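You operate a simulated robot arm through the tools that you are given. There is no shell and no other tool.

You are at the controls of a simulated robot arm. One attempt, no reset.

JOB
Switch the port box on, test its three keypads, unplug the dead one.
Fine: press Enter once on each plugged-in keypad; lay the dead one's plug on the glass plate; the other two stay plugged in; leave the yellow, orange, purple, teal and grey band keypads alone.
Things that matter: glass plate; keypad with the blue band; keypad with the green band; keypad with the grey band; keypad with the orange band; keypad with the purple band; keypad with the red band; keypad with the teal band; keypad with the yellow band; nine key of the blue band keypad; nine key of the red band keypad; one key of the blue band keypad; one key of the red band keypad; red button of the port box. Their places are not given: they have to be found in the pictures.

The check looks at the end state, three seconds after you hand in, the way a careful person would. Anything else that was tipped, shoved, dropped, spilled or broken makes it a failure.

ROBOT AND FRAMES
A 6-joint arm with a fingered hand, fixed in place. Base frame: the origin is on the floor under the middle of its stand, x ahead of it, y to its left, z up. Units: mm, rad, N and s.
With the tool pointing down near the work surface it reaches from about 300 to 700 mm from the base axis. Its first joint turns from -2.897 to 2.897 rad. Payload 4 kg.
The tool frame sits at the grasp point between the pads (the TCP): z along the fingers, y along the line on which they close. The tips reach 22 mm beyond it. The gripper opens to 112 mm; its body begins 60 mm behind the TCP. The gripper is a hand of 4 fingers: y runs from the thumb to the fingers, the wrist lies at [0, 0, -218] in the tool frame, and closing takes about 1.5 s.
Orientation is told as [roll, pitch, yaw] about the base's x, y, z axes, in that order, counted from this pose: with the fingers straight down and closing along the base's y, the tool's x points along the base's -x, its y along +y and its z along -z.

CONTROLS
- The arm moves only by the tool jog_arm. Its argument "targets" is a list of rows, each a list of 6 numbers: the shift along the tool's x, y, z in mm, then the turn, a rotation vector about the tool's x, y, z in rad. In form: [[tx, ty, tz, rx, ry, rz], ...]. A call has 1 to 20 rows; each row is the pose to reach, as a shift and turn from the pose commanded when the call began, along the tool's axes at that moment. "grip" is the opening, from 0 (shut) to 1 (fully open), set as the call begins (left out, the last holds). A row lasts 0.2 s, in which the tool goes at most 50 mm and 0.15 rad; a call with a longer step from one row to the next is refused whole, and so is a gripper value outside its range. Where a pose cannot be reached the arm comes as near as it can. A force on the tool above 40 N (or 10 N above the force at the start of the call, whichever is more), or a blocked arm, ends the call early, and 0.2 s more pass. The fingers move at their own pace (about 45 mm/s each) and stop on an object; they squeeze with about 24 N. The grip force told is the motor's: it shows also when the fingers shut on nothing. Time passes only in rows, and 0.2 s behind the last, so rows that repeat a pose let the fingers close. It gives the time, the measured TCP pose, the force on the tool (base axes), the opening and the grip force at its end, in the units of the frame above (readings bear some noise), with the torque about the TCP (base axes, N m) and any sound that the robot's microphone picked up.
- Cameras (640 x 400 px; columns grow to the right, rows downward): "scene" is fixed at [398.5, -500.1, 1333]; the picture's right is [0.97, 0.26, 0.00], its down [0.12, -0.44, -0.89] and it looks along [-0.23, 0.86, -0.46] (base axes); focal length 333 px, centre (320, 200). "wrist" rides on the gripper at [69, 4, -83] in the tool frame; the picture's right is [-0.06, 1.00, 0.00], its down [-0.76, -0.05, -0.64] and it looks along [-0.64, -0.04, 0.77] (tool axes); focal length 243 px, centre (320, 200).
- camera(camera): a new picture of that camera. The clock stands still meanwhile.
- move_fingers(finger1, finger2, finger3, thumb_bend): sets how far each is bent, from 0 (flat) to 100 (curled in); at 30 the hand is open as for a grip, at 70 the pads meet at the TCP. One left out holds its place. A second passes; each finger stops where it meets its share of the squeeze, and holds until it gets a number again. A gripper value or a shape takes the hand back. It gives what a move gives, with no picture; readings hold the bend of each and the force on the fingers (four entries, about 0 where the hand has none), thumb and palm.
- preshape(shape): the hand has 4 fingers and takes this shape, open, in about a second: jaw (thumb against the fingers, like two jaws); tri (thumb and two fingers); tip (a fingertip pinch); poke (one finger out to press); point (the index stretched); flat (the hand flat); cup (the hand cupped); fist (a fist). The gripper value then closes the fingers along that shape, each until it touches; the sizes above hold for jaw. It gives what a move gives, with no picture.
- measure_at(camera, pixels): for up to 12 pixels [column, row] of the newest picture of that camera ("zoom" is the newest enlarged one), the place [x, y, z] in the base frame of the surface seen there, good to about 2 mm. The clock stands still meanwhile.
- zoom(camera, box): a new picture of the part [left, top, right, bottom] of that camera's present view, enlarged. The clock stands still meanwhile.
- job_done(): hands the job in; it is judged then, once.

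Leave the gripper open and the arm clear of the work at the hand-in unless told otherwise.

The tools are called as a command line: name --pt "numbers of a row" for each row, then --argument value for the rest, lists and objects as JSON in quotes. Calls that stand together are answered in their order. jog_arm: Moves the arm, as the interface text tells. Its arguments: {"type":"object","properties":{"targets":{"type":"array","items":{"type":"array","items":{"type":"number"}}},"grip":{"type":"number"}},"required":["targets"]} The other tools are called the same way: preshape (shape) gives the hand a shape; move_fingers (finger1, finger2, finger3, thumb_bend) moves the fingers one by one; camera (camera) takes a picture; measure_at (camera, pixels) gives the place of the surface under pixels of a picture; zoom (camera, box) takes an enlarged picture of a part of a camera's view; job_done () hands the job in.

At the start:

```text
clock: 0.0
tcp_pos: [209.3, 305.3, 1060.3]
tcp_rot: [0.0, 0.003, 0.0]
ft_force: [0.3, 0.8, 0.3]
torque: [0.01, 0.01, 0.01]
gripper_width: 112.0
grip_force: 0.1
shape: jaw
bend: [30.0, 30.0, 30.0, 30.0]
finger forces: [0.0, 0.1, 0.0, 0.1, 0.1, 0.0]
```

scene: 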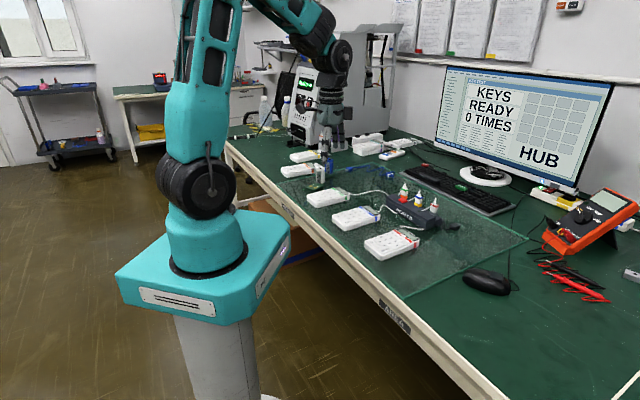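
wrist: 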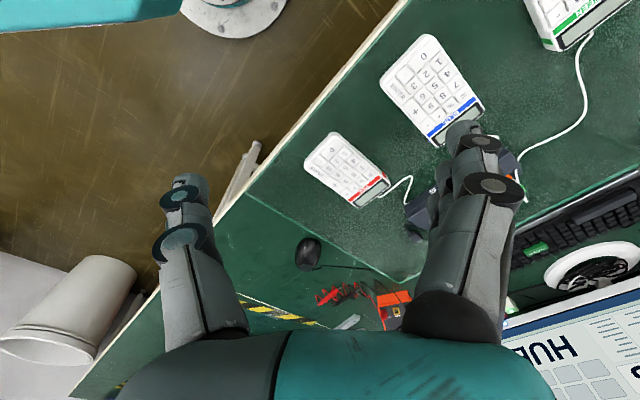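

I see a bench with a glass plate (green-tinted), three keypads (red, blue, green bands) wired to a port box, and a monitor reading "KEYS READY 0 TIMES / HUB". I'll zoom in on the work area around pixels (270..540, 140..300) and the monitor.

zoom --camera "scene" --box '[300, 170, 460, 270]'

zoom --camera "scene" --box '[420, 60, 640, 200]'

zoom --camera "scene" --box '[260, 120, 420, 220]'

```text
4.00 times, centred on (380, 220) of scene
```

zoom: 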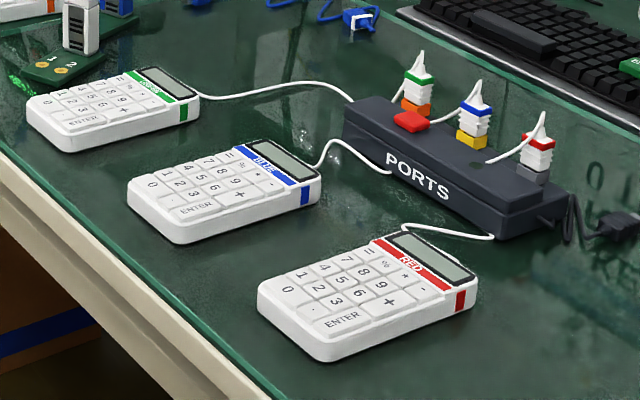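

```text
2.86 times, centred on (530, 130) of scene
```

zoom: 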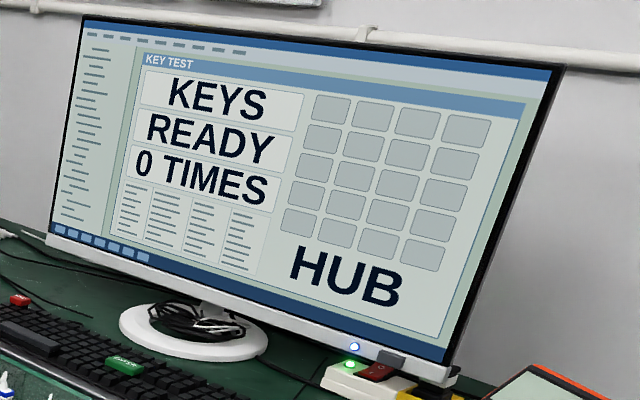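

```text
4.00 times, centred on (340, 170) of scene
```

zoom: 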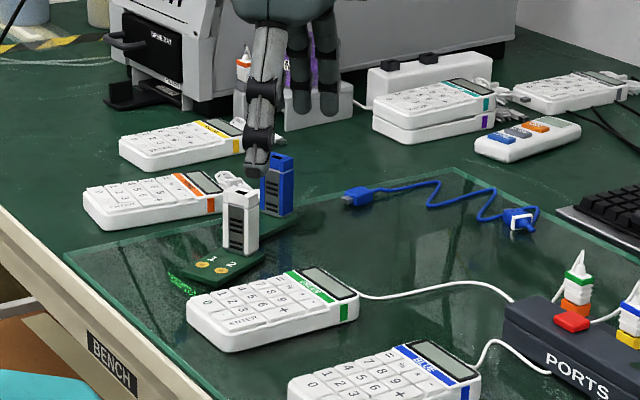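

The zooms show: port box with red button near full-frame (402, 200), plugs with green, blue and red bands in it, ENTER keys on each keypad. I'll re-zoom on the keypads to measure key places.

zoom --camera "scene" --box '[300, 170, 460, 270]'

```text
4.00 times, centred on (380, 220) of scene
```

zoom: 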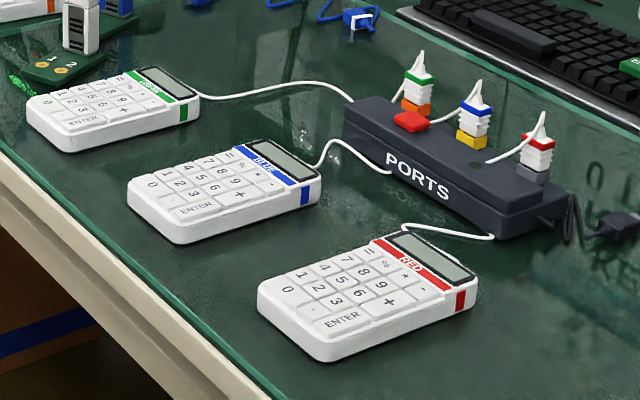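

Now I measure in this zoom: ENTER keys at (84,120), (196,208), (342,319); the nine and one keys; red button (411,121); plug bodies (417,92), (475,122), (537,155); box corners.

measure_at --camera "zoom" --pixels '[[84, 120], [196, 208], [342, 319], [411, 119], [418, 92], [475, 122], [537, 155], [236, 181], [379, 283], [168, 173], [302, 273], [60, 190]]'

measure_at --camera "zoom" --pixels '[[420, 52], [478, 82], [543, 113], [345, 120], [500, 215], [565, 190], [385, 100], [450, 160], [288, 289], [389, 301], [152, 185], [239, 194]]'

```text
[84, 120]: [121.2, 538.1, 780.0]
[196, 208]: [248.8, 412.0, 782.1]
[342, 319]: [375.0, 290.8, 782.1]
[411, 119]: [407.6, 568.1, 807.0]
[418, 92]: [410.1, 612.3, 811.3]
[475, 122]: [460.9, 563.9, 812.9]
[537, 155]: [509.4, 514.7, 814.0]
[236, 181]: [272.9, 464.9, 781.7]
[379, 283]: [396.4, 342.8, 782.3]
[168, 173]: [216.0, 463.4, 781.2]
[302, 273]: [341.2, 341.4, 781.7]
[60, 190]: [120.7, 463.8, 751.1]
```

```text
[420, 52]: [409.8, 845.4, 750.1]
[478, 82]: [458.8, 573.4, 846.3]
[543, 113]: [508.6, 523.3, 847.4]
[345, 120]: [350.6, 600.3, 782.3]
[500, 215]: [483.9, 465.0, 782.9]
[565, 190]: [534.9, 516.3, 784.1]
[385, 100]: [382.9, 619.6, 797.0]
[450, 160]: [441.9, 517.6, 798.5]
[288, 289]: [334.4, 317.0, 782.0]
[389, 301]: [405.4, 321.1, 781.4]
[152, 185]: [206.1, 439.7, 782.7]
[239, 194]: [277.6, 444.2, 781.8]
```

The port box top is at z≈797, the red button at (408, 568, 807), the glass top about z≈751, Enter keys near z≈782. I'll shape the hand for poking, up here in free air, and look at where the finger is.

preshape --shape "poke"

camera --camera "wrist"

camera --camera "scene"

```text
clock: 0.9
tcp_pos: [208.3, 305.7, 1059.9]
tcp_rot: [-0.001, 0.001, 0.0]
ft_force: [-0.5, 0.8, 0.8]
torque: [0.01, -0.02, 0.01]
gripper_width: 0.0
grip_force: 0.1
shape: poke
bend: [100.0, 100.0, 100.0, 47.0]
finger forces: [0.0, 0.0, 0.1, 0.0, 0.0, 0.0]
```

```text
taken
```

wrist: 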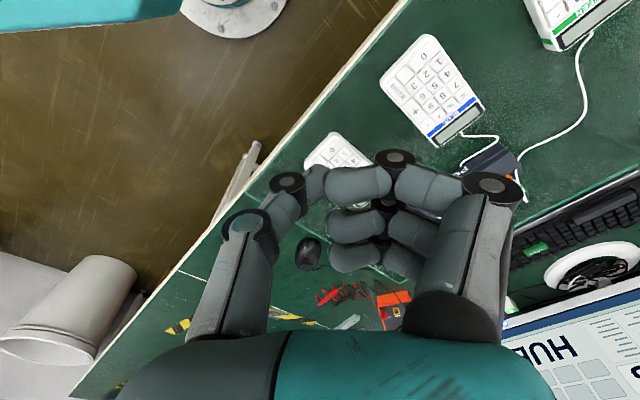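

```text
taken
```

scene: 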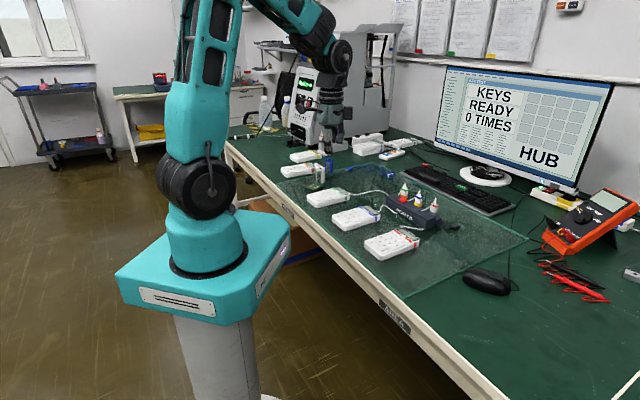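

In the poke shape the three fingers are all curled and the thumb is what sticks out, hard to aim. I'll try the "point" shape and compare.

preshape --shape "point"

camera --camera "wrist"

zoom --camera "scene" --box '[280, 60, 400, 180]'

```text
clock: 1.8
tcp_pos: [209.6, 306.4, 1060.3]
tcp_rot: [0.0, 0.001, 0.0]
ft_force: [0.1, 1.2, 0.3]
torque: [-0.01, 0.01, 0.01]
gripper_width: 105.9
grip_force: 0.0
shape: point
bend: [31.0, 100.0, 100.0, 55.0]
finger forces: [0.0, 0.0, 0.0, 0.0, 0.0, 0.0]
```

```text
taken
```

wrist: 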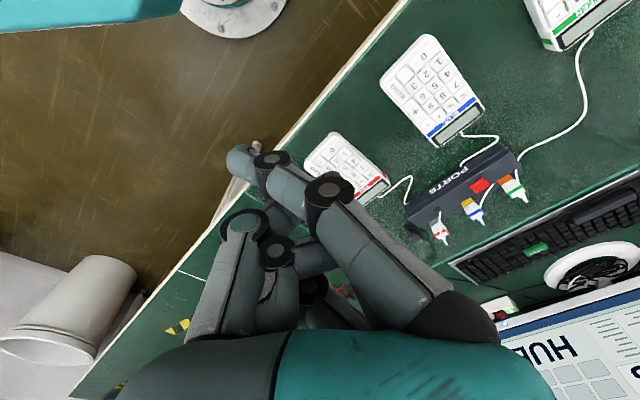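

```text
3.33 times, centred on (340, 120) of scene
```

zoom: 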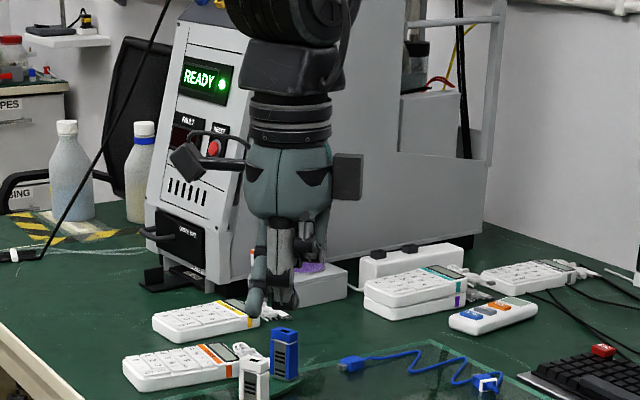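

The pointing finger shows with its tip at wrist pixel (243, 160). I'll measure its place in base coordinates.

measure_at --camera "wrist" --pixels '[[243, 160], [238, 152], [235, 165], [268, 160], [330, 190], [275, 255], [243, 225], [230, 157], [480, 186], [469, 207], [509, 184], [440, 230]]'

```text
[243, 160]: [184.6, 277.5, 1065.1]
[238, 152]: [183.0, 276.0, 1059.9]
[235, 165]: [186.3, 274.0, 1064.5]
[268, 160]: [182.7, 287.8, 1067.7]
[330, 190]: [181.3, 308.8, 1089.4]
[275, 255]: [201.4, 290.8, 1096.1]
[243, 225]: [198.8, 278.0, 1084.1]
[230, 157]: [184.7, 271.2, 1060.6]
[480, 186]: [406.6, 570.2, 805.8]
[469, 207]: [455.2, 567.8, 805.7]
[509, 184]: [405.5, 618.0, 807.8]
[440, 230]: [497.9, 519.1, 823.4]
```

The index is inclined in this shape; I'd rather have a straight vertical finger. I'll set finger1 to 30 (straight down as in the jaw), others curled, and look.

move_fingers --finger1 30 --finger2 100 --finger3 100 --thumb_bend 30

camera --camera "wrist"

```text
clock: 2.8
tcp_pos: [210.2, 307.4, 1059.9]
tcp_rot: [0.0, 0.001, -0.001]
ft_force: [0.2, 0.7, -0.5]
torque: [-0.01, -0.02, -0.01]
gripper_width: 112.6
grip_force: 0.1
shape: fingers
bend: [30.0, 100.0, 100.0, 30.0]
finger forces: [0.0, 0.1, 0.0, 0.1, 0.1, 0.0]
```

```text
taken
```

wrist: 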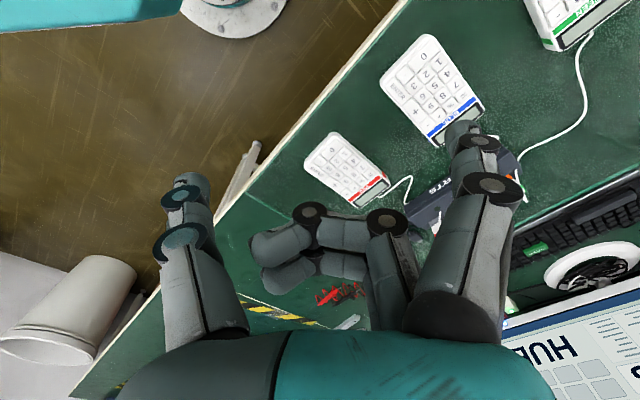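

Finger1 is now straight with its tip at about (463, 128); the others are folded. I'll measure finger1 tip and joints, thumb tip, and folded knuckles.

measure_at --camera "wrist" --pixels '[[463, 126], [458, 138], [452, 132], [478, 140], [490, 186], [310, 212], [388, 222], [258, 245], [190, 178], [185, 195], [470, 125], [405, 255]]'

```text
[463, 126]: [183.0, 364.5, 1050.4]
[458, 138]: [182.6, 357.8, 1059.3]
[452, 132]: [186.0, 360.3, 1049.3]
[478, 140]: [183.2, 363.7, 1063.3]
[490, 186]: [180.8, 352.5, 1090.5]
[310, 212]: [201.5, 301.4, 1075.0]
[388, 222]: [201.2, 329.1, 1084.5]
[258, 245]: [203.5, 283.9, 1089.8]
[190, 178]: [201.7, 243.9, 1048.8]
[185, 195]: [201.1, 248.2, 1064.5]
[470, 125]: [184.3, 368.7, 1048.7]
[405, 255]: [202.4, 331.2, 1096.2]
```

Finger1's tip is about at tool (+18, +57, +22) and the folded fingers stay ~27 mm higher. I'll fold the thumb too so only finger1 sticks out, then look.

move_fingers --finger1 30 --finger2 100 --finger3 100 --thumb_bend 80

camera --camera "wrist"

```text
clock: 3.8
tcp_pos: [209.3, 306.3, 1059.7]
tcp_rot: [0.001, 0.002, 0.001]
ft_force: [0.4, 1.2, -0.1]
torque: [-0.01, -0.01, -0.01]
gripper_width: 49.9
grip_force: 0.1
shape: fingers
bend: [30.0, 100.0, 100.0, 78.0]
finger forces: [0.0, 0.0, 0.0, 0.0, 0.1, 0.0]
```

```text
taken
```

wrist: 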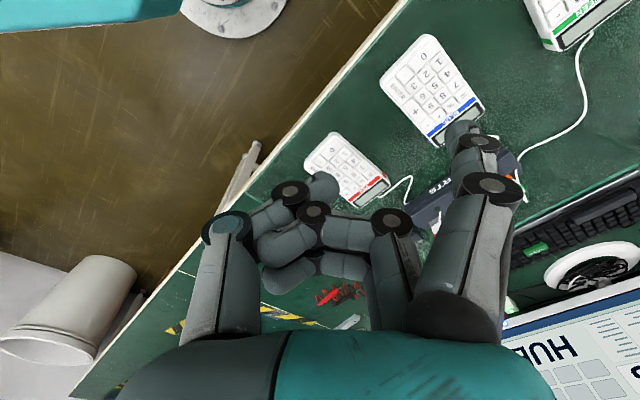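

The thumb is folded clear of the tip's level. Next I go high over the port box with yaw −45° (tool +y pointing outward to the box): TCP toward (380, 515, 930), so the finger tip hangs over the red button about 100 mm up.

jog_arm --pt "-21 26 16 0 0 0.1" --pt "-42 52 32 0 0 0.2" --pt "-63 78 48 0 0 0.3" --pt "-84 104 64 0 0 0.4" --pt "-106 130 80 0 0 0.5" --pt "-127 156 96 0 0 0.6" --pt "-149 182 112 0 0 0.7" --pt "-170 208 130 0 0 0.785" --pt "-170 208 130 0 0 0.785"

camera --camera "wrist"

camera --camera "scene"

```text
clock: 5.8
tcp_pos: [379.2, 515.0, 929.0]
tcp_rot: [-0.001, 0.001, -0.785]
ft_force: [0.4, 0.0, -0.4]
torque: [0.01, 0.02, 0.01]
gripper_width: 49.7
grip_force: 0.1
shape: fingers
bend: [30.0, 100.0, 100.0, 78.0]
finger forces: [0.0, 0.1, 0.1, 0.1, 0.1, 0.0]
```

```text
taken
```

wrist: 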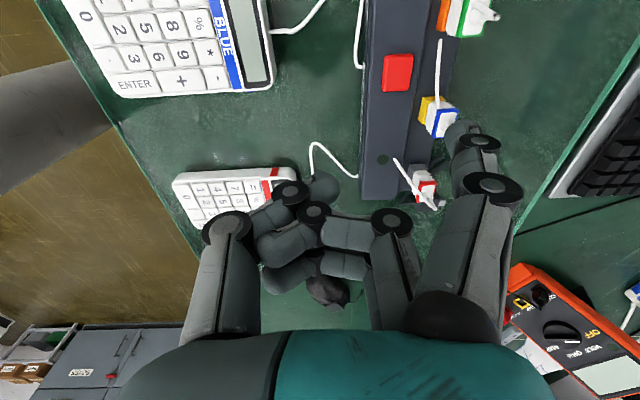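

```text
taken
```

scene: 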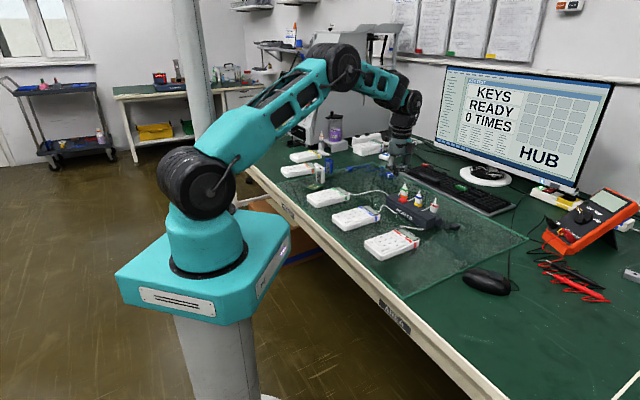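

Now the wrist picture shows the button at (397, 73), plugs green (465, 15), blue (438, 118), red (420, 185), and my fingertip at (463, 128). I'll measure them.

measure_at --camera "wrist" --pixels '[[397, 73], [386, 60], [410, 88], [463, 126], [470, 122], [436, 118], [445, 130], [420, 188], [430, 190], [460, 15], [405, 170], [440, 60]]'

zoom --camera "wrist" --box '[340, 0, 540, 220]'

```text
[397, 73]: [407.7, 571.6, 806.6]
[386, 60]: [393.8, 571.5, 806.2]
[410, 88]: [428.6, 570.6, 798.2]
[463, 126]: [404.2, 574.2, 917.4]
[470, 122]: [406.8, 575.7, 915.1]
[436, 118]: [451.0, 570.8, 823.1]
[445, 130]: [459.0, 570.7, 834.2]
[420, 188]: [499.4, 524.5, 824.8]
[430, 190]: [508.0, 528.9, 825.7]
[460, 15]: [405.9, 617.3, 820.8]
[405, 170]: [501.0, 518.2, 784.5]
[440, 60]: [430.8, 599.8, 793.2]
```

```text
1.82 times, centred on (440, 110) of wrist
```

zoom: 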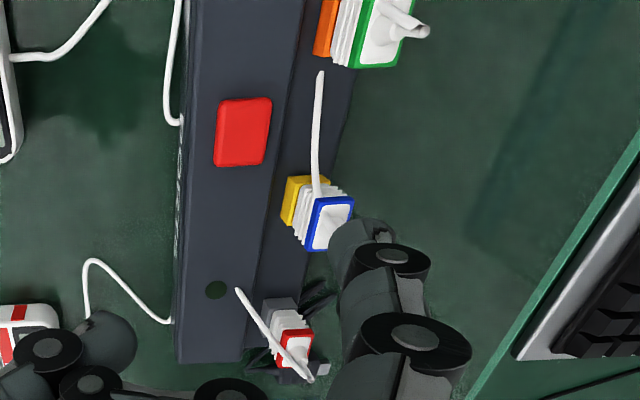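

The fingertip is within a few mm of the button in plan (tip ≈ (408, 568), button ≈ (408, 570)). I'll lower 90 mm so the tip is ~10 mm over the button, nudging 2 mm outward, then check.

jog_arm --pt "0 1 20 0 0 0" --pt "0 1 40 0 0 0" --pt "0 1 60 0 0 0" --pt "0 1 78 0 0 0" --pt "0 1 88 0 0 0" --pt "0 1 88 0 0 0"

zoom --camera "scene" --box '[360, 130, 480, 240]'

camera --camera "wrist"

```text
clock: 7.2
tcp_pos: [379.7, 514.8, 841.3]
tcp_rot: [0.0, 0.002, -0.786]
ft_force: [0.3, 0.7, 0.7]
torque: [0.05, 0.03, 0.0]
gripper_width: 49.7
grip_force: 0.0
shape: fingers
bend: [30.0, 100.0, 100.0, 78.0]
finger forces: [0.0, 0.0, 0.1, 0.0, 0.0, 0.0]
```

```text
3.64 times, centred on (420, 185) of scene
```

zoom: 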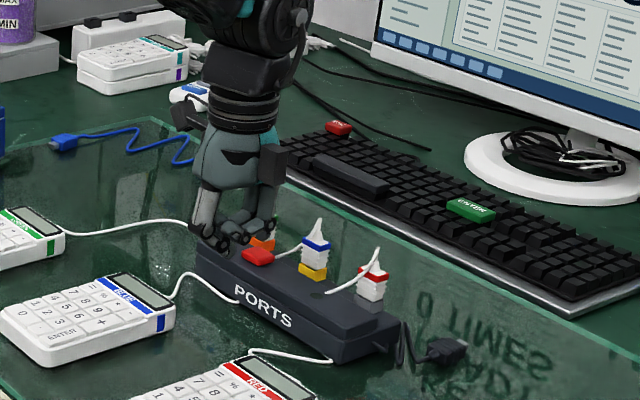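

```text
taken
```

wrist: 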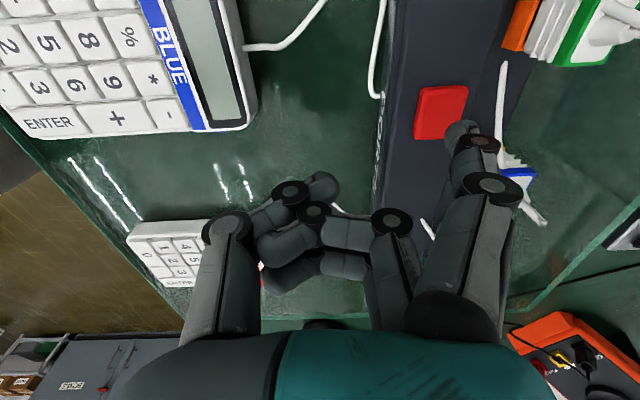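

The tip is ~12 mm above the button; projected down, the button centre lands on the tip (about (456,125)). I'll lower in small steps and listen for a click.

jog_arm --pt "0 0 4 0 0 0" --pt "0 0 8 0 0 0" --pt "0 0 10 0 0 0" --pt "0 0 11 0 0 0" --pt "0 0 12 0 0 0" --pt "0 0 13 0 0 0"

```text
clock: 8.6
tcp_pos: [380.3, 513.4, 828.8]
tcp_rot: [0.002, 0.002, -0.785]
ft_force: [-0.3, -0.2, 0.2]
torque: [0.0, 0.0, -0.01]
gripper_width: 49.7
grip_force: 0.1
shape: fingers
bend: [30.0, 100.0, 100.0, 78.0]
finger forces: [0.0, 0.0, 0.0, 0.0, 0.1, 0.0]
```

zoom --camera "wrist" --box '[380, 60, 560, 200]'

zoom --camera "scene" --box '[380, 160, 460, 230]'

```text
2.86 times, centred on (470, 130) of wrist
```

zoom: 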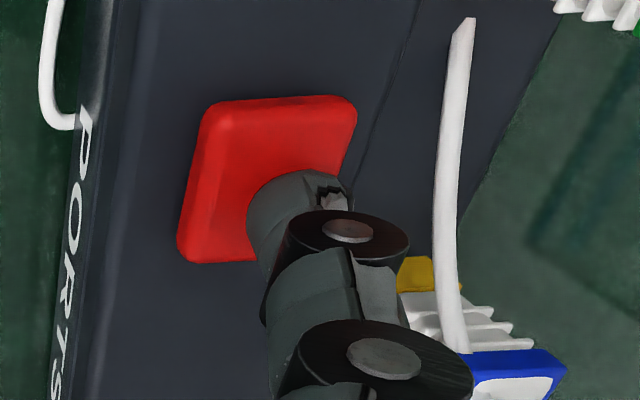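

```text
5.71 times, centred on (420, 195) of scene
```

zoom: 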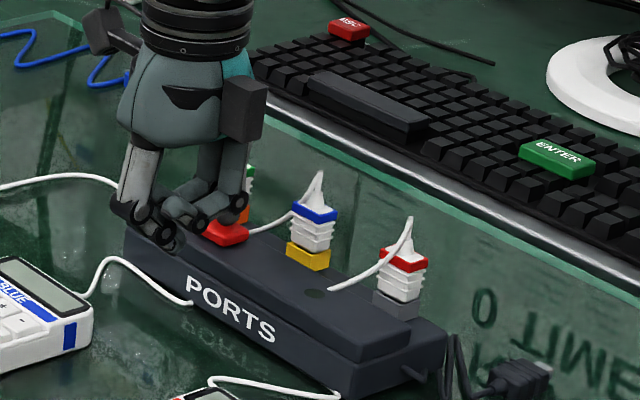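

No contact yet; the tip hangs over the button's lower-right part. I'll shift 3 mm inward and 2 mm sideways for centring, then press down 1 mm at a time.

jog_arm --pt "2 -3 -2 0 0 0" --pt "2 -3 0 0 0 0" --pt "2 -3 1 0 0 0" --pt "2 -3 2 0 0 0" --pt "2 -3 3 0 0 0" --pt "2 -3 3 0 0 0"

```text
clock: 10.0
tcp_pos: [376.3, 514.4, 826.3]
tcp_rot: [0.0, 0.001, -0.785]
ft_force: [0.6, -0.1, 1.6]
torque: [0.08, -0.02, 0.01]
gripper_width: 49.8
grip_force: 0.7
shape: fingers
bend: [30.0, 100.0, 100.0, 78.0]
finger forces: [1.1, 0.1, 0.0, 0.0, 0.0, 0.0]
```

Contact started (finger1 reads 1.1 N). I continue down in 1 mm steps.

jog_arm --pt "0 0 1 0 0 0" --pt "0 0 2 0 0 0" --pt "0 0 2 0 0 0"

```text
clock: 10.8
tcp_pos: [375.7, 514.0, 823.9]
tcp_rot: [-0.001, 0.002, -0.785]
ft_force: [-1.2, -1.0, 1.4]
torque: [0.08, -0.07, 0.03]
gripper_width: 50.2
grip_force: 1.2
shape: fingers
bend: [30.0, 100.0, 100.0, 78.0]
finger forces: [2.0, 0.0, 0.1, 0.0, 0.1, 0.0]
heard: click
```

Heard a click: the button has gone over. I lift off and look at the monitor.

jog_arm --pt "0 0 -5 0 0 0" --pt "0 0 -25 0 0 0" --pt "0 0 -60 0 0 0" --pt "0 0 -95 0 0 0"

zoom --camera "scene" --box '[420, 60, 640, 200]'

zoom --camera "scene" --box '[300, 170, 460, 270]'

```text
clock: 11.8
tcp_pos: [376.2, 513.8, 919.9]
tcp_rot: [-0.003, 0.002, -0.785]
ft_force: [0.1, -0.2, -0.1]
torque: [-0.01, 0.0, 0.04]
gripper_width: 50.1
grip_force: 0.1
shape: fingers
bend: [30.0, 100.0, 100.0, 78.0]
finger forces: [0.1, 0.0, 0.0, 0.0, 0.0, 0.0]
```

```text
2.86 times, centred on (530, 130) of scene
```

zoom: 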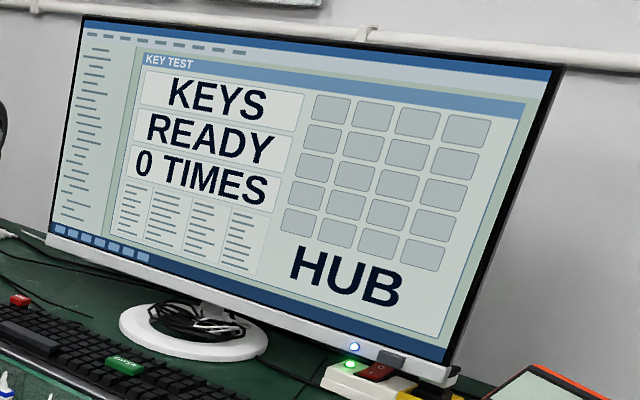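

```text
4.00 times, centred on (380, 220) of scene
```

zoom: 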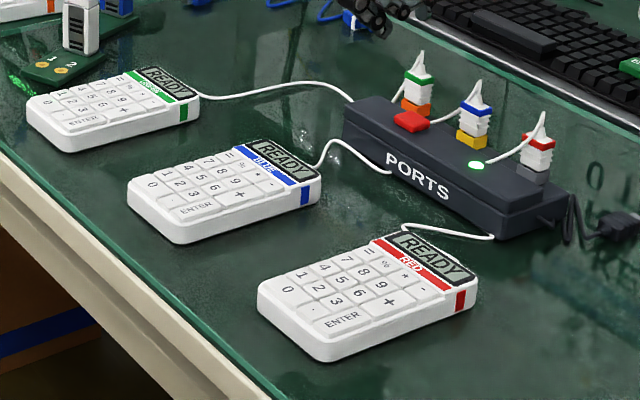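

The lamp on the box is green and all three displays read READY; the hub is on. Next: the red keypad's ENTER. I move at height to put the tip above (376, 292): TCP to about (348, 239.5, 880).

jog_arm --pt "-25 -30 0 0 0 0" --pt "-50 -61 5 0 0 0" --pt "-75 -92 10 0 0 0" --pt "-100 -123 18 0 0 0" --pt "-125 -153 25 0 0 0" --pt "-150 -184 32 0 0 0" --pt "-174.3 -213.9 40 0 0 0" --pt "-174.3 -213.9 40 0 0 0"

camera --camera "wrist"

```text
clock: 13.6
tcp_pos: [348.6, 239.2, 878.5]
tcp_rot: [-0.001, 0.002, -0.787]
ft_force: [-0.3, 0.8, -0.1]
torque: [-0.01, -0.04, -0.03]
gripper_width: 50.1
grip_force: 0.1
shape: fingers
bend: [30.0, 100.0, 100.0, 78.0]
finger forces: [0.0, 0.0, 0.0, 0.0, 0.0, 0.0]
```

```text
taken
```

wrist: 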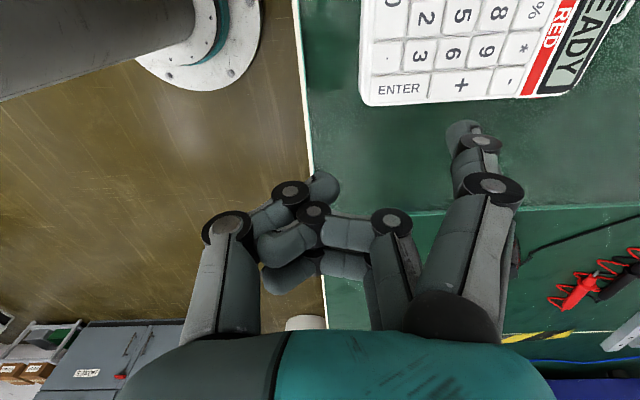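

The ENTER key of red is at wrist (400, 88). I'll measure its corners and the fingertip to fine-tune the aim.

measure_at --camera "wrist" --pixels '[[400, 88], [376, 77], [428, 74], [376, 100], [426, 98], [463, 126], [455, 124], [450, 135], [447, 128], [465, 122], [458, 121], [478, 128]]'

zoom --camera "wrist" --box '[340, 20, 540, 200]'

```text
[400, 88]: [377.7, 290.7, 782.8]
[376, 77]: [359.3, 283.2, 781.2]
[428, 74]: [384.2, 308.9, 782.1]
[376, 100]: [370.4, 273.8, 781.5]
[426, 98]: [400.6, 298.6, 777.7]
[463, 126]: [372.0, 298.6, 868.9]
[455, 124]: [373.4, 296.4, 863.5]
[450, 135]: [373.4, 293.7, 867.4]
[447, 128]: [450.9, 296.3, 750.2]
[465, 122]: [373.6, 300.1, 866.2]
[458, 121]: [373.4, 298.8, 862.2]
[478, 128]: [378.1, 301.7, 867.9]
```

```text
2.22 times, centred on (440, 110) of wrist
```

zoom: 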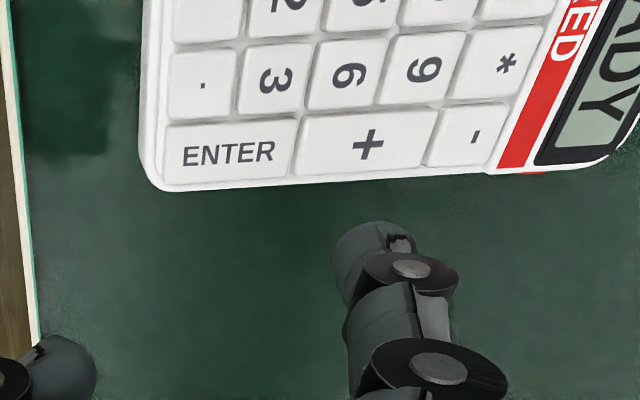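

Tip centre works out at tool (17, 62): I need 5 mm less in tool y. I lower to ~8 mm above the key with that correction, then check.

jog_arm --pt "-0.5 -5 20 0 0 0" --pt "-0.5 -5 40 0 0 0" --pt "-0.5 -5 58 0 0 0" --pt "-0.5 -5 66 0 0 0" --pt "-0.5 -5 66 0 0 0"

zoom --camera "wrist" --box '[340, 50, 540, 210]'

zoom --camera "scene" --box '[340, 190, 440, 270]'

```text
clock: 14.8
tcp_pos: [345.2, 236.3, 812.7]
tcp_rot: [0.001, 0.002, -0.784]
ft_force: [0.2, 0.1, -0.5]
torque: [0.0, 0.0, 0.01]
gripper_width: 50.4
grip_force: 0.1
shape: fingers
bend: [30.0, 100.0, 100.0, 78.0]
finger forces: [0.0, 0.0, 0.1, 0.0, 0.0, 0.0]
```

```text
2.50 times, centred on (440, 130) of wrist
```

zoom: 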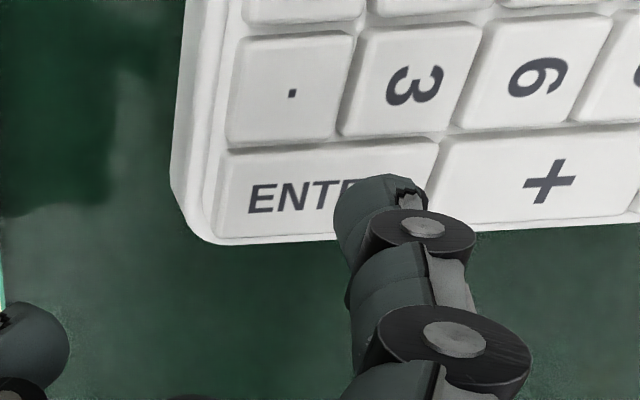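

```text
5.00 times, centred on (390, 230) of scene
```

zoom: 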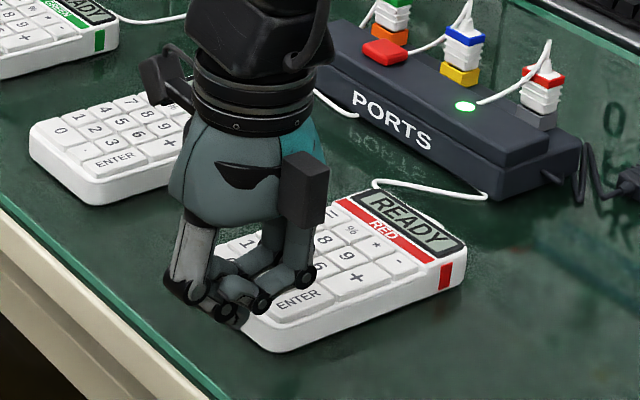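

The tip is ~9 mm over the ENTER key. I'll measure the tip's outline to make sure of the landing point.

zoom --camera "wrist" --box '[420, 90, 500, 140]'

```text
8.00 times, centred on (460, 115) of wrist
```

zoom: 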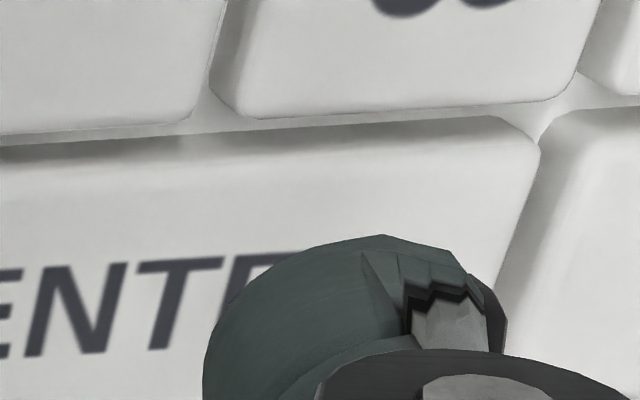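

measure_at --camera "zoom" --pixels '[[215, 360], [240, 310], [280, 270], [330, 250], [380, 240], [430, 250], [460, 265], [450, 340], [490, 330], [300, 310], [350, 330], [225, 390]]'

```text
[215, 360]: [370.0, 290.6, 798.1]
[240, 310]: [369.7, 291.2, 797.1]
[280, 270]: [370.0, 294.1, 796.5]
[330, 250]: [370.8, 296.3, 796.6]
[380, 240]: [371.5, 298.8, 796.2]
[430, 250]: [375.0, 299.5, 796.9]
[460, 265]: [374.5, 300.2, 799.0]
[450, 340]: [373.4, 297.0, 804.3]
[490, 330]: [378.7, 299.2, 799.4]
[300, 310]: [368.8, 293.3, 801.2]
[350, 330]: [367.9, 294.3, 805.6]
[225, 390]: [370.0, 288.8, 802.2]
```

Tip centre is at (377.2, 292.5), the key centre at about (378.6, 291). I shift 1.5 mm along tool −x and press down gently in 1 mm steps.

jog_arm --pt "-1.5 0 4 0 0 0" --pt "-1.5 0 7 0 0 0" --pt "-1.5 0 8 0 0 0" --pt "-1.5 0 9 0 0 0" --pt "-1.5 0 10 0 0 0"

```text
clock: 16.0
tcp_pos: [346.2, 234.4, 802.9]
tcp_rot: [0.0, 0.001, -0.785]
ft_force: [-0.1, -0.7, 0.5]
torque: [0.03, -0.05, 0.03]
gripper_width: 50.2
grip_force: 0.1
shape: fingers
bend: [30.0, 100.0, 100.0, 78.0]
finger forces: [0.1, 0.1, 0.0, 0.1, 0.0, 0.0]
```

Just about at contact. I continue in 1 mm steps, listening.

jog_arm --pt "0 0 1 0 0 0" --pt "0 0 1 0 0 0"

```text
clock: 16.6
tcp_pos: [346.8, 233.8, 801.8]
tcp_rot: [0.0, 0.003, -0.785]
ft_force: [0.5, -0.6, -1.2]
torque: [0.02, 0.01, -0.02]
gripper_width: 50.2
grip_force: 0.3
shape: fingers
bend: [30.0, 100.0, 100.0, 78.0]
finger forces: [0.2, 0.0, 0.1, 0.1, 0.0, 0.0]
```

jog_arm --pt "0 0 1 0 0 0" --pt "0 0 1 0 0 0"

```text
clock: 17.2
tcp_pos: [346.6, 234.3, 802.2]
tcp_rot: [0.0, 0.003, -0.786]
ft_force: [-0.1, 0.1, 0.7]
torque: [0.07, -0.03, 0.01]
gripper_width: 50.2
grip_force: 0.2
shape: fingers
bend: [30.0, 100.0, 100.0, 78.0]
finger forces: [0.4, 0.0, 0.0, 0.1, 0.0, 0.1]
```

zoom --camera "wrist" --box '[380, 60, 540, 160]'

jog_arm --pt "0 0 1 0 0 0" --pt "0 0 1 0 0 0"

```text
4.00 times, centred on (460, 110) of wrist
```

zoom: 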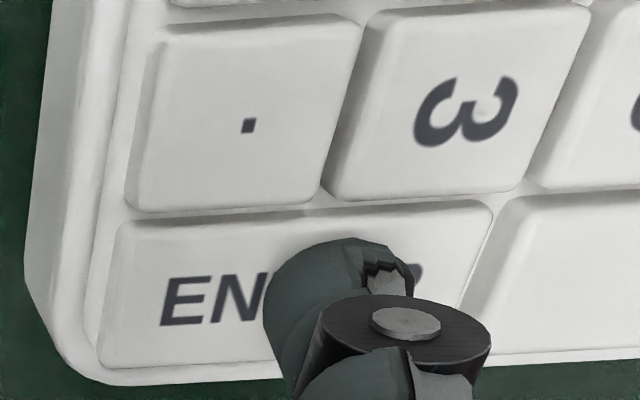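

```text
clock: 17.8
tcp_pos: [347.0, 234.7, 800.6]
tcp_rot: [-0.001, 0.001, -0.788]
ft_force: [0.3, -0.1, 0.9]
torque: [0.05, -0.03, 0.02]
gripper_width: 50.3
grip_force: 0.2
shape: fingers
bend: [30.0, 100.0, 100.0, 78.0]
finger forces: [0.7, 0.0, 0.1, 0.0, 0.0, 0.1]
heard: click
```

Click heard on red's ENTER. I lift off straight up and look at the monitor and displays.

jog_arm --pt "0 0 -5 0 0 0" --pt "0 0 -20 0 0 0" --pt "0 0 -50 0 0 0" --pt "0 0 -80 0 0 0"

camera --camera "scene"

zoom --camera "scene" --box '[300, 170, 460, 270]'

zoom --camera "scene" --box '[420, 60, 640, 200]'

```text
clock: 18.8
tcp_pos: [346.8, 233.3, 878.9]
tcp_rot: [-0.003, 0.001, -0.786]
ft_force: [-0.8, 0.5, -0.6]
torque: [-0.01, 0.06, 0.02]
gripper_width: 50.3
grip_force: 0.1
shape: fingers
bend: [30.0, 100.0, 100.0, 78.0]
finger forces: [0.0, 0.1, 0.1, 0.1, 0.0, 0.0]
```

```text
taken
```

scene: 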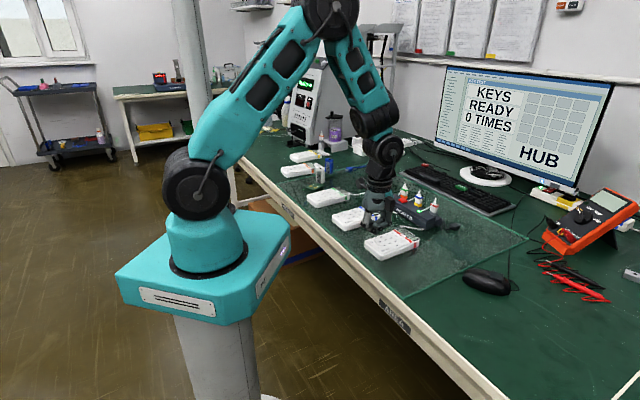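

```text
4.00 times, centred on (380, 220) of scene
```

zoom: 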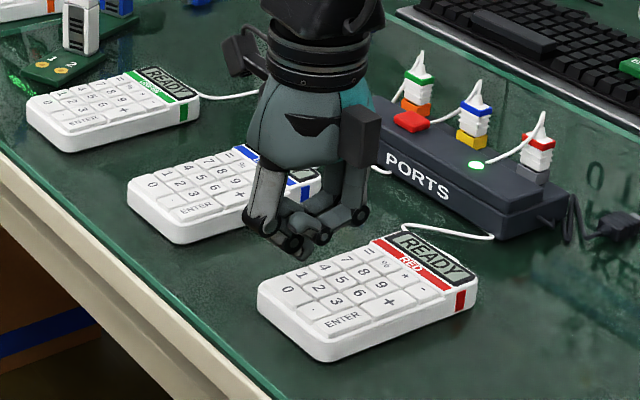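

```text
2.86 times, centred on (530, 130) of scene
```

zoom: 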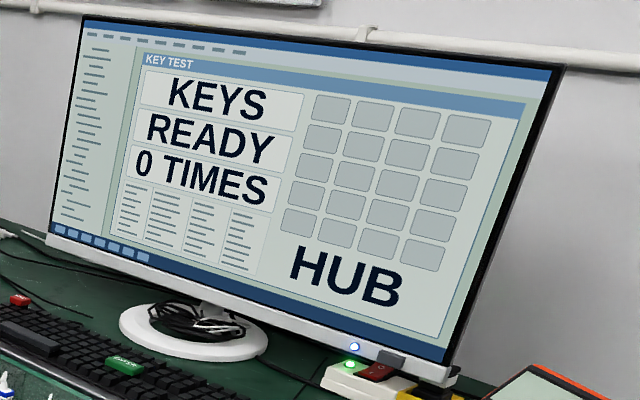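

The monitor still reads 0 TIMES after red's click, so red is a suspect; I'll compare with the other two. Next: blue's ENTER near (250, 412). I move sideways along tool +x by 178 mm at height.

jog_arm --pt "36 -0.7 0 0 0 0" --pt "72 -1.5 0 0 0 0" --pt "108 -2.2 0 0 0 0" --pt "144 -3 0 0 0 0" --pt "177.7 -3.7 0 0 0 0" --pt "177.7 -3.7 0 0 0 0"

camera --camera "wrist"

zoom --camera "scene" --box '[420, 60, 640, 200]'

```text
clock: 20.2
tcp_pos: [217.2, 357.8, 880.4]
tcp_rot: [-0.001, 0.003, -0.786]
ft_force: [0.1, 0.1, 0.1]
torque: [-0.01, -0.02, -0.01]
gripper_width: 50.3
grip_force: 0.1
shape: fingers
bend: [30.0, 100.0, 100.0, 78.0]
finger forces: [0.0, 0.0, 0.1, 0.1, 0.0, 0.0]
```

```text
taken
```

wrist: 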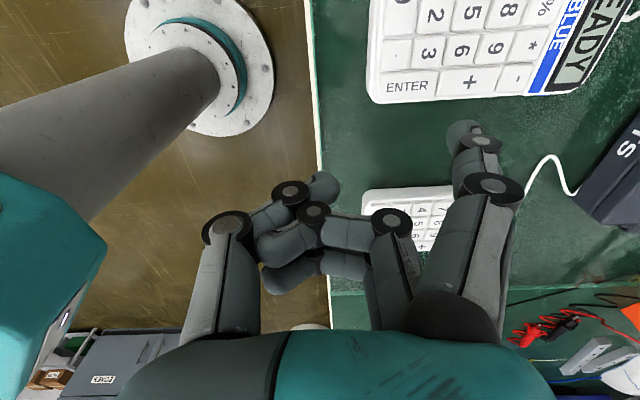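

```text
2.86 times, centred on (530, 130) of scene
```

zoom: 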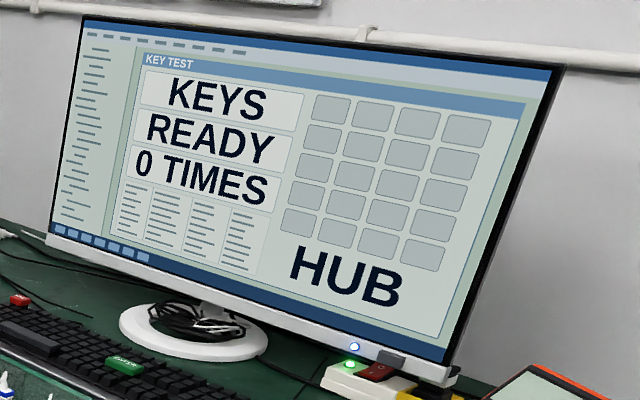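

Blue ENTER shows at (407, 87). I'll measure its centre and corners.

measure_at --camera "wrist" --pixels '[[407, 87], [384, 78], [434, 74], [384, 96], [430, 94]]'

zoom --camera "wrist" --box '[350, 40, 510, 140]'

```text
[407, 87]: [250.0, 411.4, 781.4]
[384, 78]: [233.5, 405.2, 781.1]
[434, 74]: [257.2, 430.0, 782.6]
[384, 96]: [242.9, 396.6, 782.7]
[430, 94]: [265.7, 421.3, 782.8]
```

```text
4.00 times, centred on (430, 90) of wrist
```

zoom: 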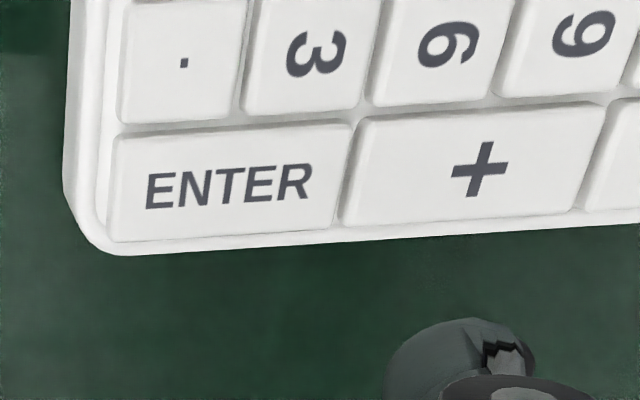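

Blue ENTER centre ≈ (250, 412.5). I lower 74 mm with a 2 mm sideways correction, so the tip ends ~2 mm above the key.

jog_arm --pt "-2 -0.5 20 0 0 0" --pt "-2 -0.5 40 0 0 0" --pt "-2 -0.5 60 0 0 0" --pt "-2 -0.5 70 0 0 0" --pt "-2 -0.5 74 0 0 0" --pt "-2 -0.5 74 0 0 0"

zoom --camera "wrist" --box '[380, 60, 540, 160]'

```text
clock: 21.6
tcp_pos: [218.5, 355.4, 806.7]
tcp_rot: [0.0, 0.003, -0.787]
ft_force: [-0.2, 0.9, 0.1]
torque: [-0.01, -0.01, 0.0]
gripper_width: 50.0
grip_force: 0.1
shape: fingers
bend: [30.0, 100.0, 100.0, 78.0]
finger forces: [0.1, 0.1, 0.0, 0.1, 0.1, 0.0]
```

```text
4.00 times, centred on (460, 110) of wrist
```

zoom: 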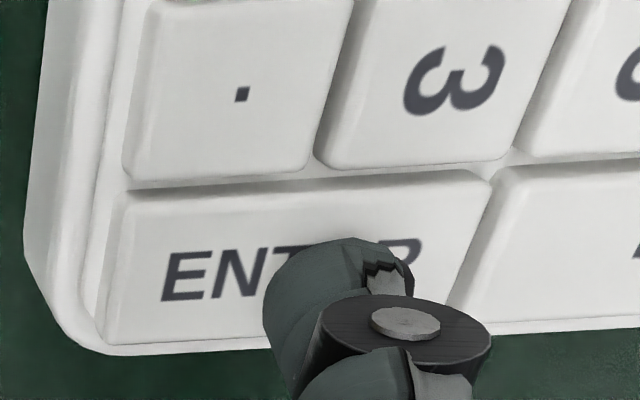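

The tip sits over ENTER. I press down in small steps.

jog_arm --pt "1 0 1.5 0 0 0" --pt "1 0 3 0 0 0" --pt "1 0 4 0 0 0" --pt "1 0 5 0 0 0" --pt "1 0 5 0 0 0"

```text
clock: 22.8
tcp_pos: [217.8, 356.4, 801.1]
tcp_rot: [0.001, 0.002, -0.786]
ft_force: [-0.2, 0.1, -0.1]
torque: [0.0, -0.04, 0.0]
gripper_width: 50.0
grip_force: 0.4
shape: fingers
bend: [30.0, 100.0, 100.0, 78.0]
finger forces: [0.5, 0.0, 0.0, 0.0, 0.0, 0.0]
```

jog_arm --pt "0 0 1 0 0 0" --pt "0 0 1 0 0 0"

```text
clock: 23.4
tcp_pos: [218.0, 356.8, 800.1]
tcp_rot: [0.0, 0.001, -0.786]
ft_force: [0.5, 0.2, 0.9]
torque: [0.03, -0.03, -0.02]
gripper_width: 50.1
grip_force: 0.8
shape: fingers
bend: [30.0, 100.0, 100.0, 78.0]
finger forces: [0.7, 0.0, 0.1, 0.0, 0.0, 0.0]
heard: click
```

Click heard on blue's ENTER. I lift off straight and look at the monitor.

jog_arm --pt "0 0 -5 0 0 0" --pt "0 0 -20 0 0 0" --pt "0 0 -50 0 0 0" --pt "0 0 -80 0 0 0"

zoom --camera "scene" --box '[420, 60, 640, 200]'

zoom --camera "scene" --box '[300, 170, 460, 270]'

```text
clock: 24.4
tcp_pos: [217.4, 357.3, 880.4]
tcp_rot: [-0.001, 0.002, -0.785]
ft_force: [0.4, -0.1, -0.1]
torque: [-0.02, -0.03, -0.03]
gripper_width: 50.4
grip_force: 0.1
shape: fingers
bend: [30.0, 100.0, 100.0, 78.0]
finger forces: [0.0, 0.0, 0.1, 0.1, 0.0, 0.0]
```

```text
2.86 times, centred on (530, 130) of scene
```

zoom: 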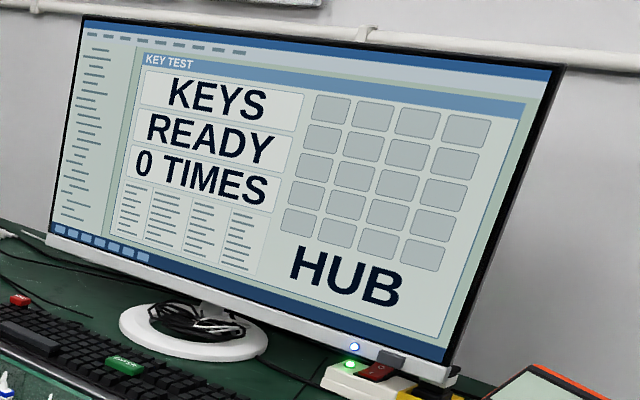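

```text
4.00 times, centred on (380, 220) of scene
```

zoom: 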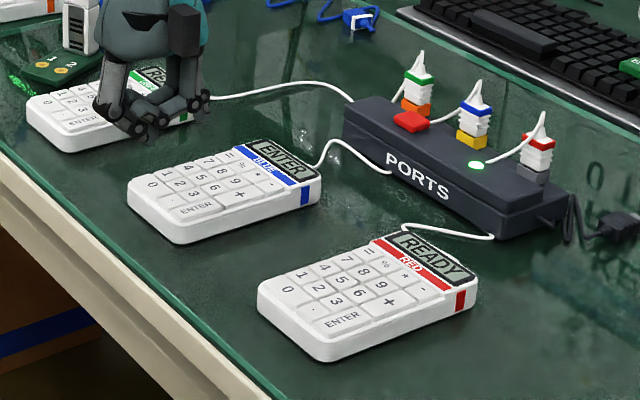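

Blue's display now reads ENTER while red's still reads READY: red didn't respond. Now green's ENTER near (121, 538): move along tool +x by 178 mm at height.

jog_arm --pt "36 0 0 0 0 0" --pt "72 0 0 0 0 0" --pt "108 -0.5 0 0 0 0" --pt "144 -1 0 0 0 0" --pt "178.5 -1 0 0 0 0" --pt "178.5 -1 0 0 0 0"

camera --camera "wrist"

camera --camera "scene"

```text
clock: 25.8
tcp_pos: [91.6, 482.3, 880.5]
tcp_rot: [-0.002, 0.001, -0.785]
ft_force: [-0.9, 0.3, -0.2]
torque: [0.02, -0.01, -0.02]
gripper_width: 50.2
grip_force: 0.0
shape: fingers
bend: [30.0, 100.0, 100.0, 78.0]
finger forces: [0.0, 0.0, 0.0, 0.0, 0.1, 0.1]
```

```text
taken
```

wrist: 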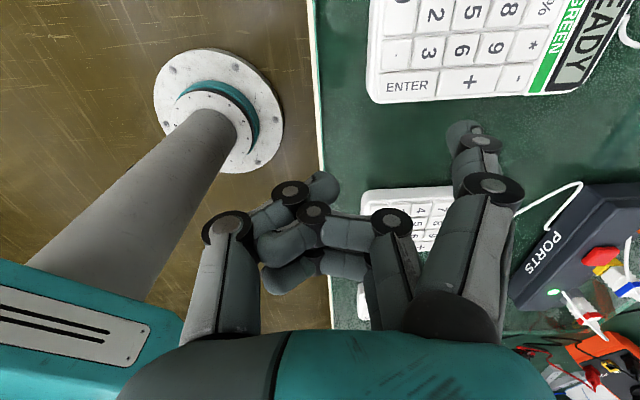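

```text
taken
```

scene: 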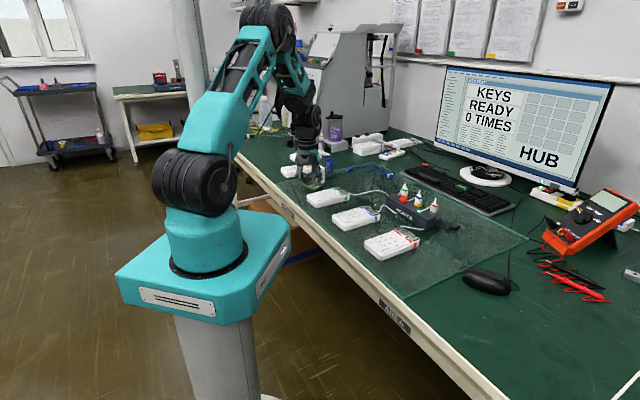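

Green ENTER appears at (407, 86), almost same place as blue's was. I measure it.

measure_at --camera "wrist" --pixels '[[407, 86], [384, 77], [434, 74], [384, 95], [430, 93]]'

```text
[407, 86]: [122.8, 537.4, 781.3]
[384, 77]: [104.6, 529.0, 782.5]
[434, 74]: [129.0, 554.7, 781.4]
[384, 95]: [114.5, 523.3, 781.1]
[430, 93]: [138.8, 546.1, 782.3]
```

Centre ≈ (122, 538); the tip is within 2 mm. I lower 74 mm to just above the key.

jog_arm --pt "-1 -1 20 0 0 0" --pt "-1 -1 40 0 0 0" --pt "-1 -1 60 0 0 0" --pt "-1 -1 70 0 0 0" --pt "-1 -1 74 0 0 0" --pt "-1 -1 74 0 0 0"

zoom --camera "wrist" --box '[380, 60, 540, 160]'

```text
clock: 27.2
tcp_pos: [91.3, 480.6, 805.8]
tcp_rot: [0.0, 0.001, -0.786]
ft_force: [0.8, 0.2, -0.1]
torque: [-0.05, 0.0, -0.01]
gripper_width: 50.1
grip_force: 0.1
shape: fingers
bend: [30.0, 100.0, 100.0, 78.0]
finger forces: [0.0, 0.0, 0.1, 0.1, 0.0, 0.0]
```

```text
4.00 times, centred on (460, 110) of wrist
```

zoom: 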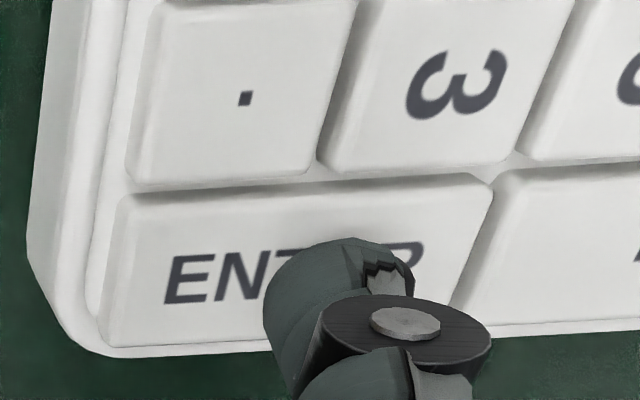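

The tip is over ENTER as with blue. I press down in small steps.

jog_arm --pt "1 0 1.5 0 0 0" --pt "1 0 3 0 0 0" --pt "1 0 4 0 0 0" --pt "1 0 5 0 0 0" --pt "1 0 5 0 0 0"

```text
clock: 28.4
tcp_pos: [90.6, 482.2, 802.2]
tcp_rot: [0.0, 0.001, -0.785]
ft_force: [-0.3, -0.3, 0.6]
torque: [0.04, -0.01, 0.0]
gripper_width: 50.3
grip_force: 0.3
shape: fingers
bend: [30.0, 100.0, 100.0, 78.0]
finger forces: [0.4, 0.1, 0.0, 0.0, 0.0, 0.0]
```

jog_arm --pt "0 0 1 0 0 0" --pt "0 0 1 0 0 0"

```text
clock: 29.0
tcp_pos: [90.6, 480.5, 800.1]
tcp_rot: [0.0, 0.002, -0.786]
ft_force: [-0.3, 0.9, 0.6]
torque: [0.07, -0.03, 0.0]
gripper_width: 49.9
grip_force: 0.1
shape: fingers
bend: [30.0, 100.0, 100.0, 78.0]
finger forces: [0.8, 0.0, 0.0, 0.1, 0.1, 0.0]
heard: click
```

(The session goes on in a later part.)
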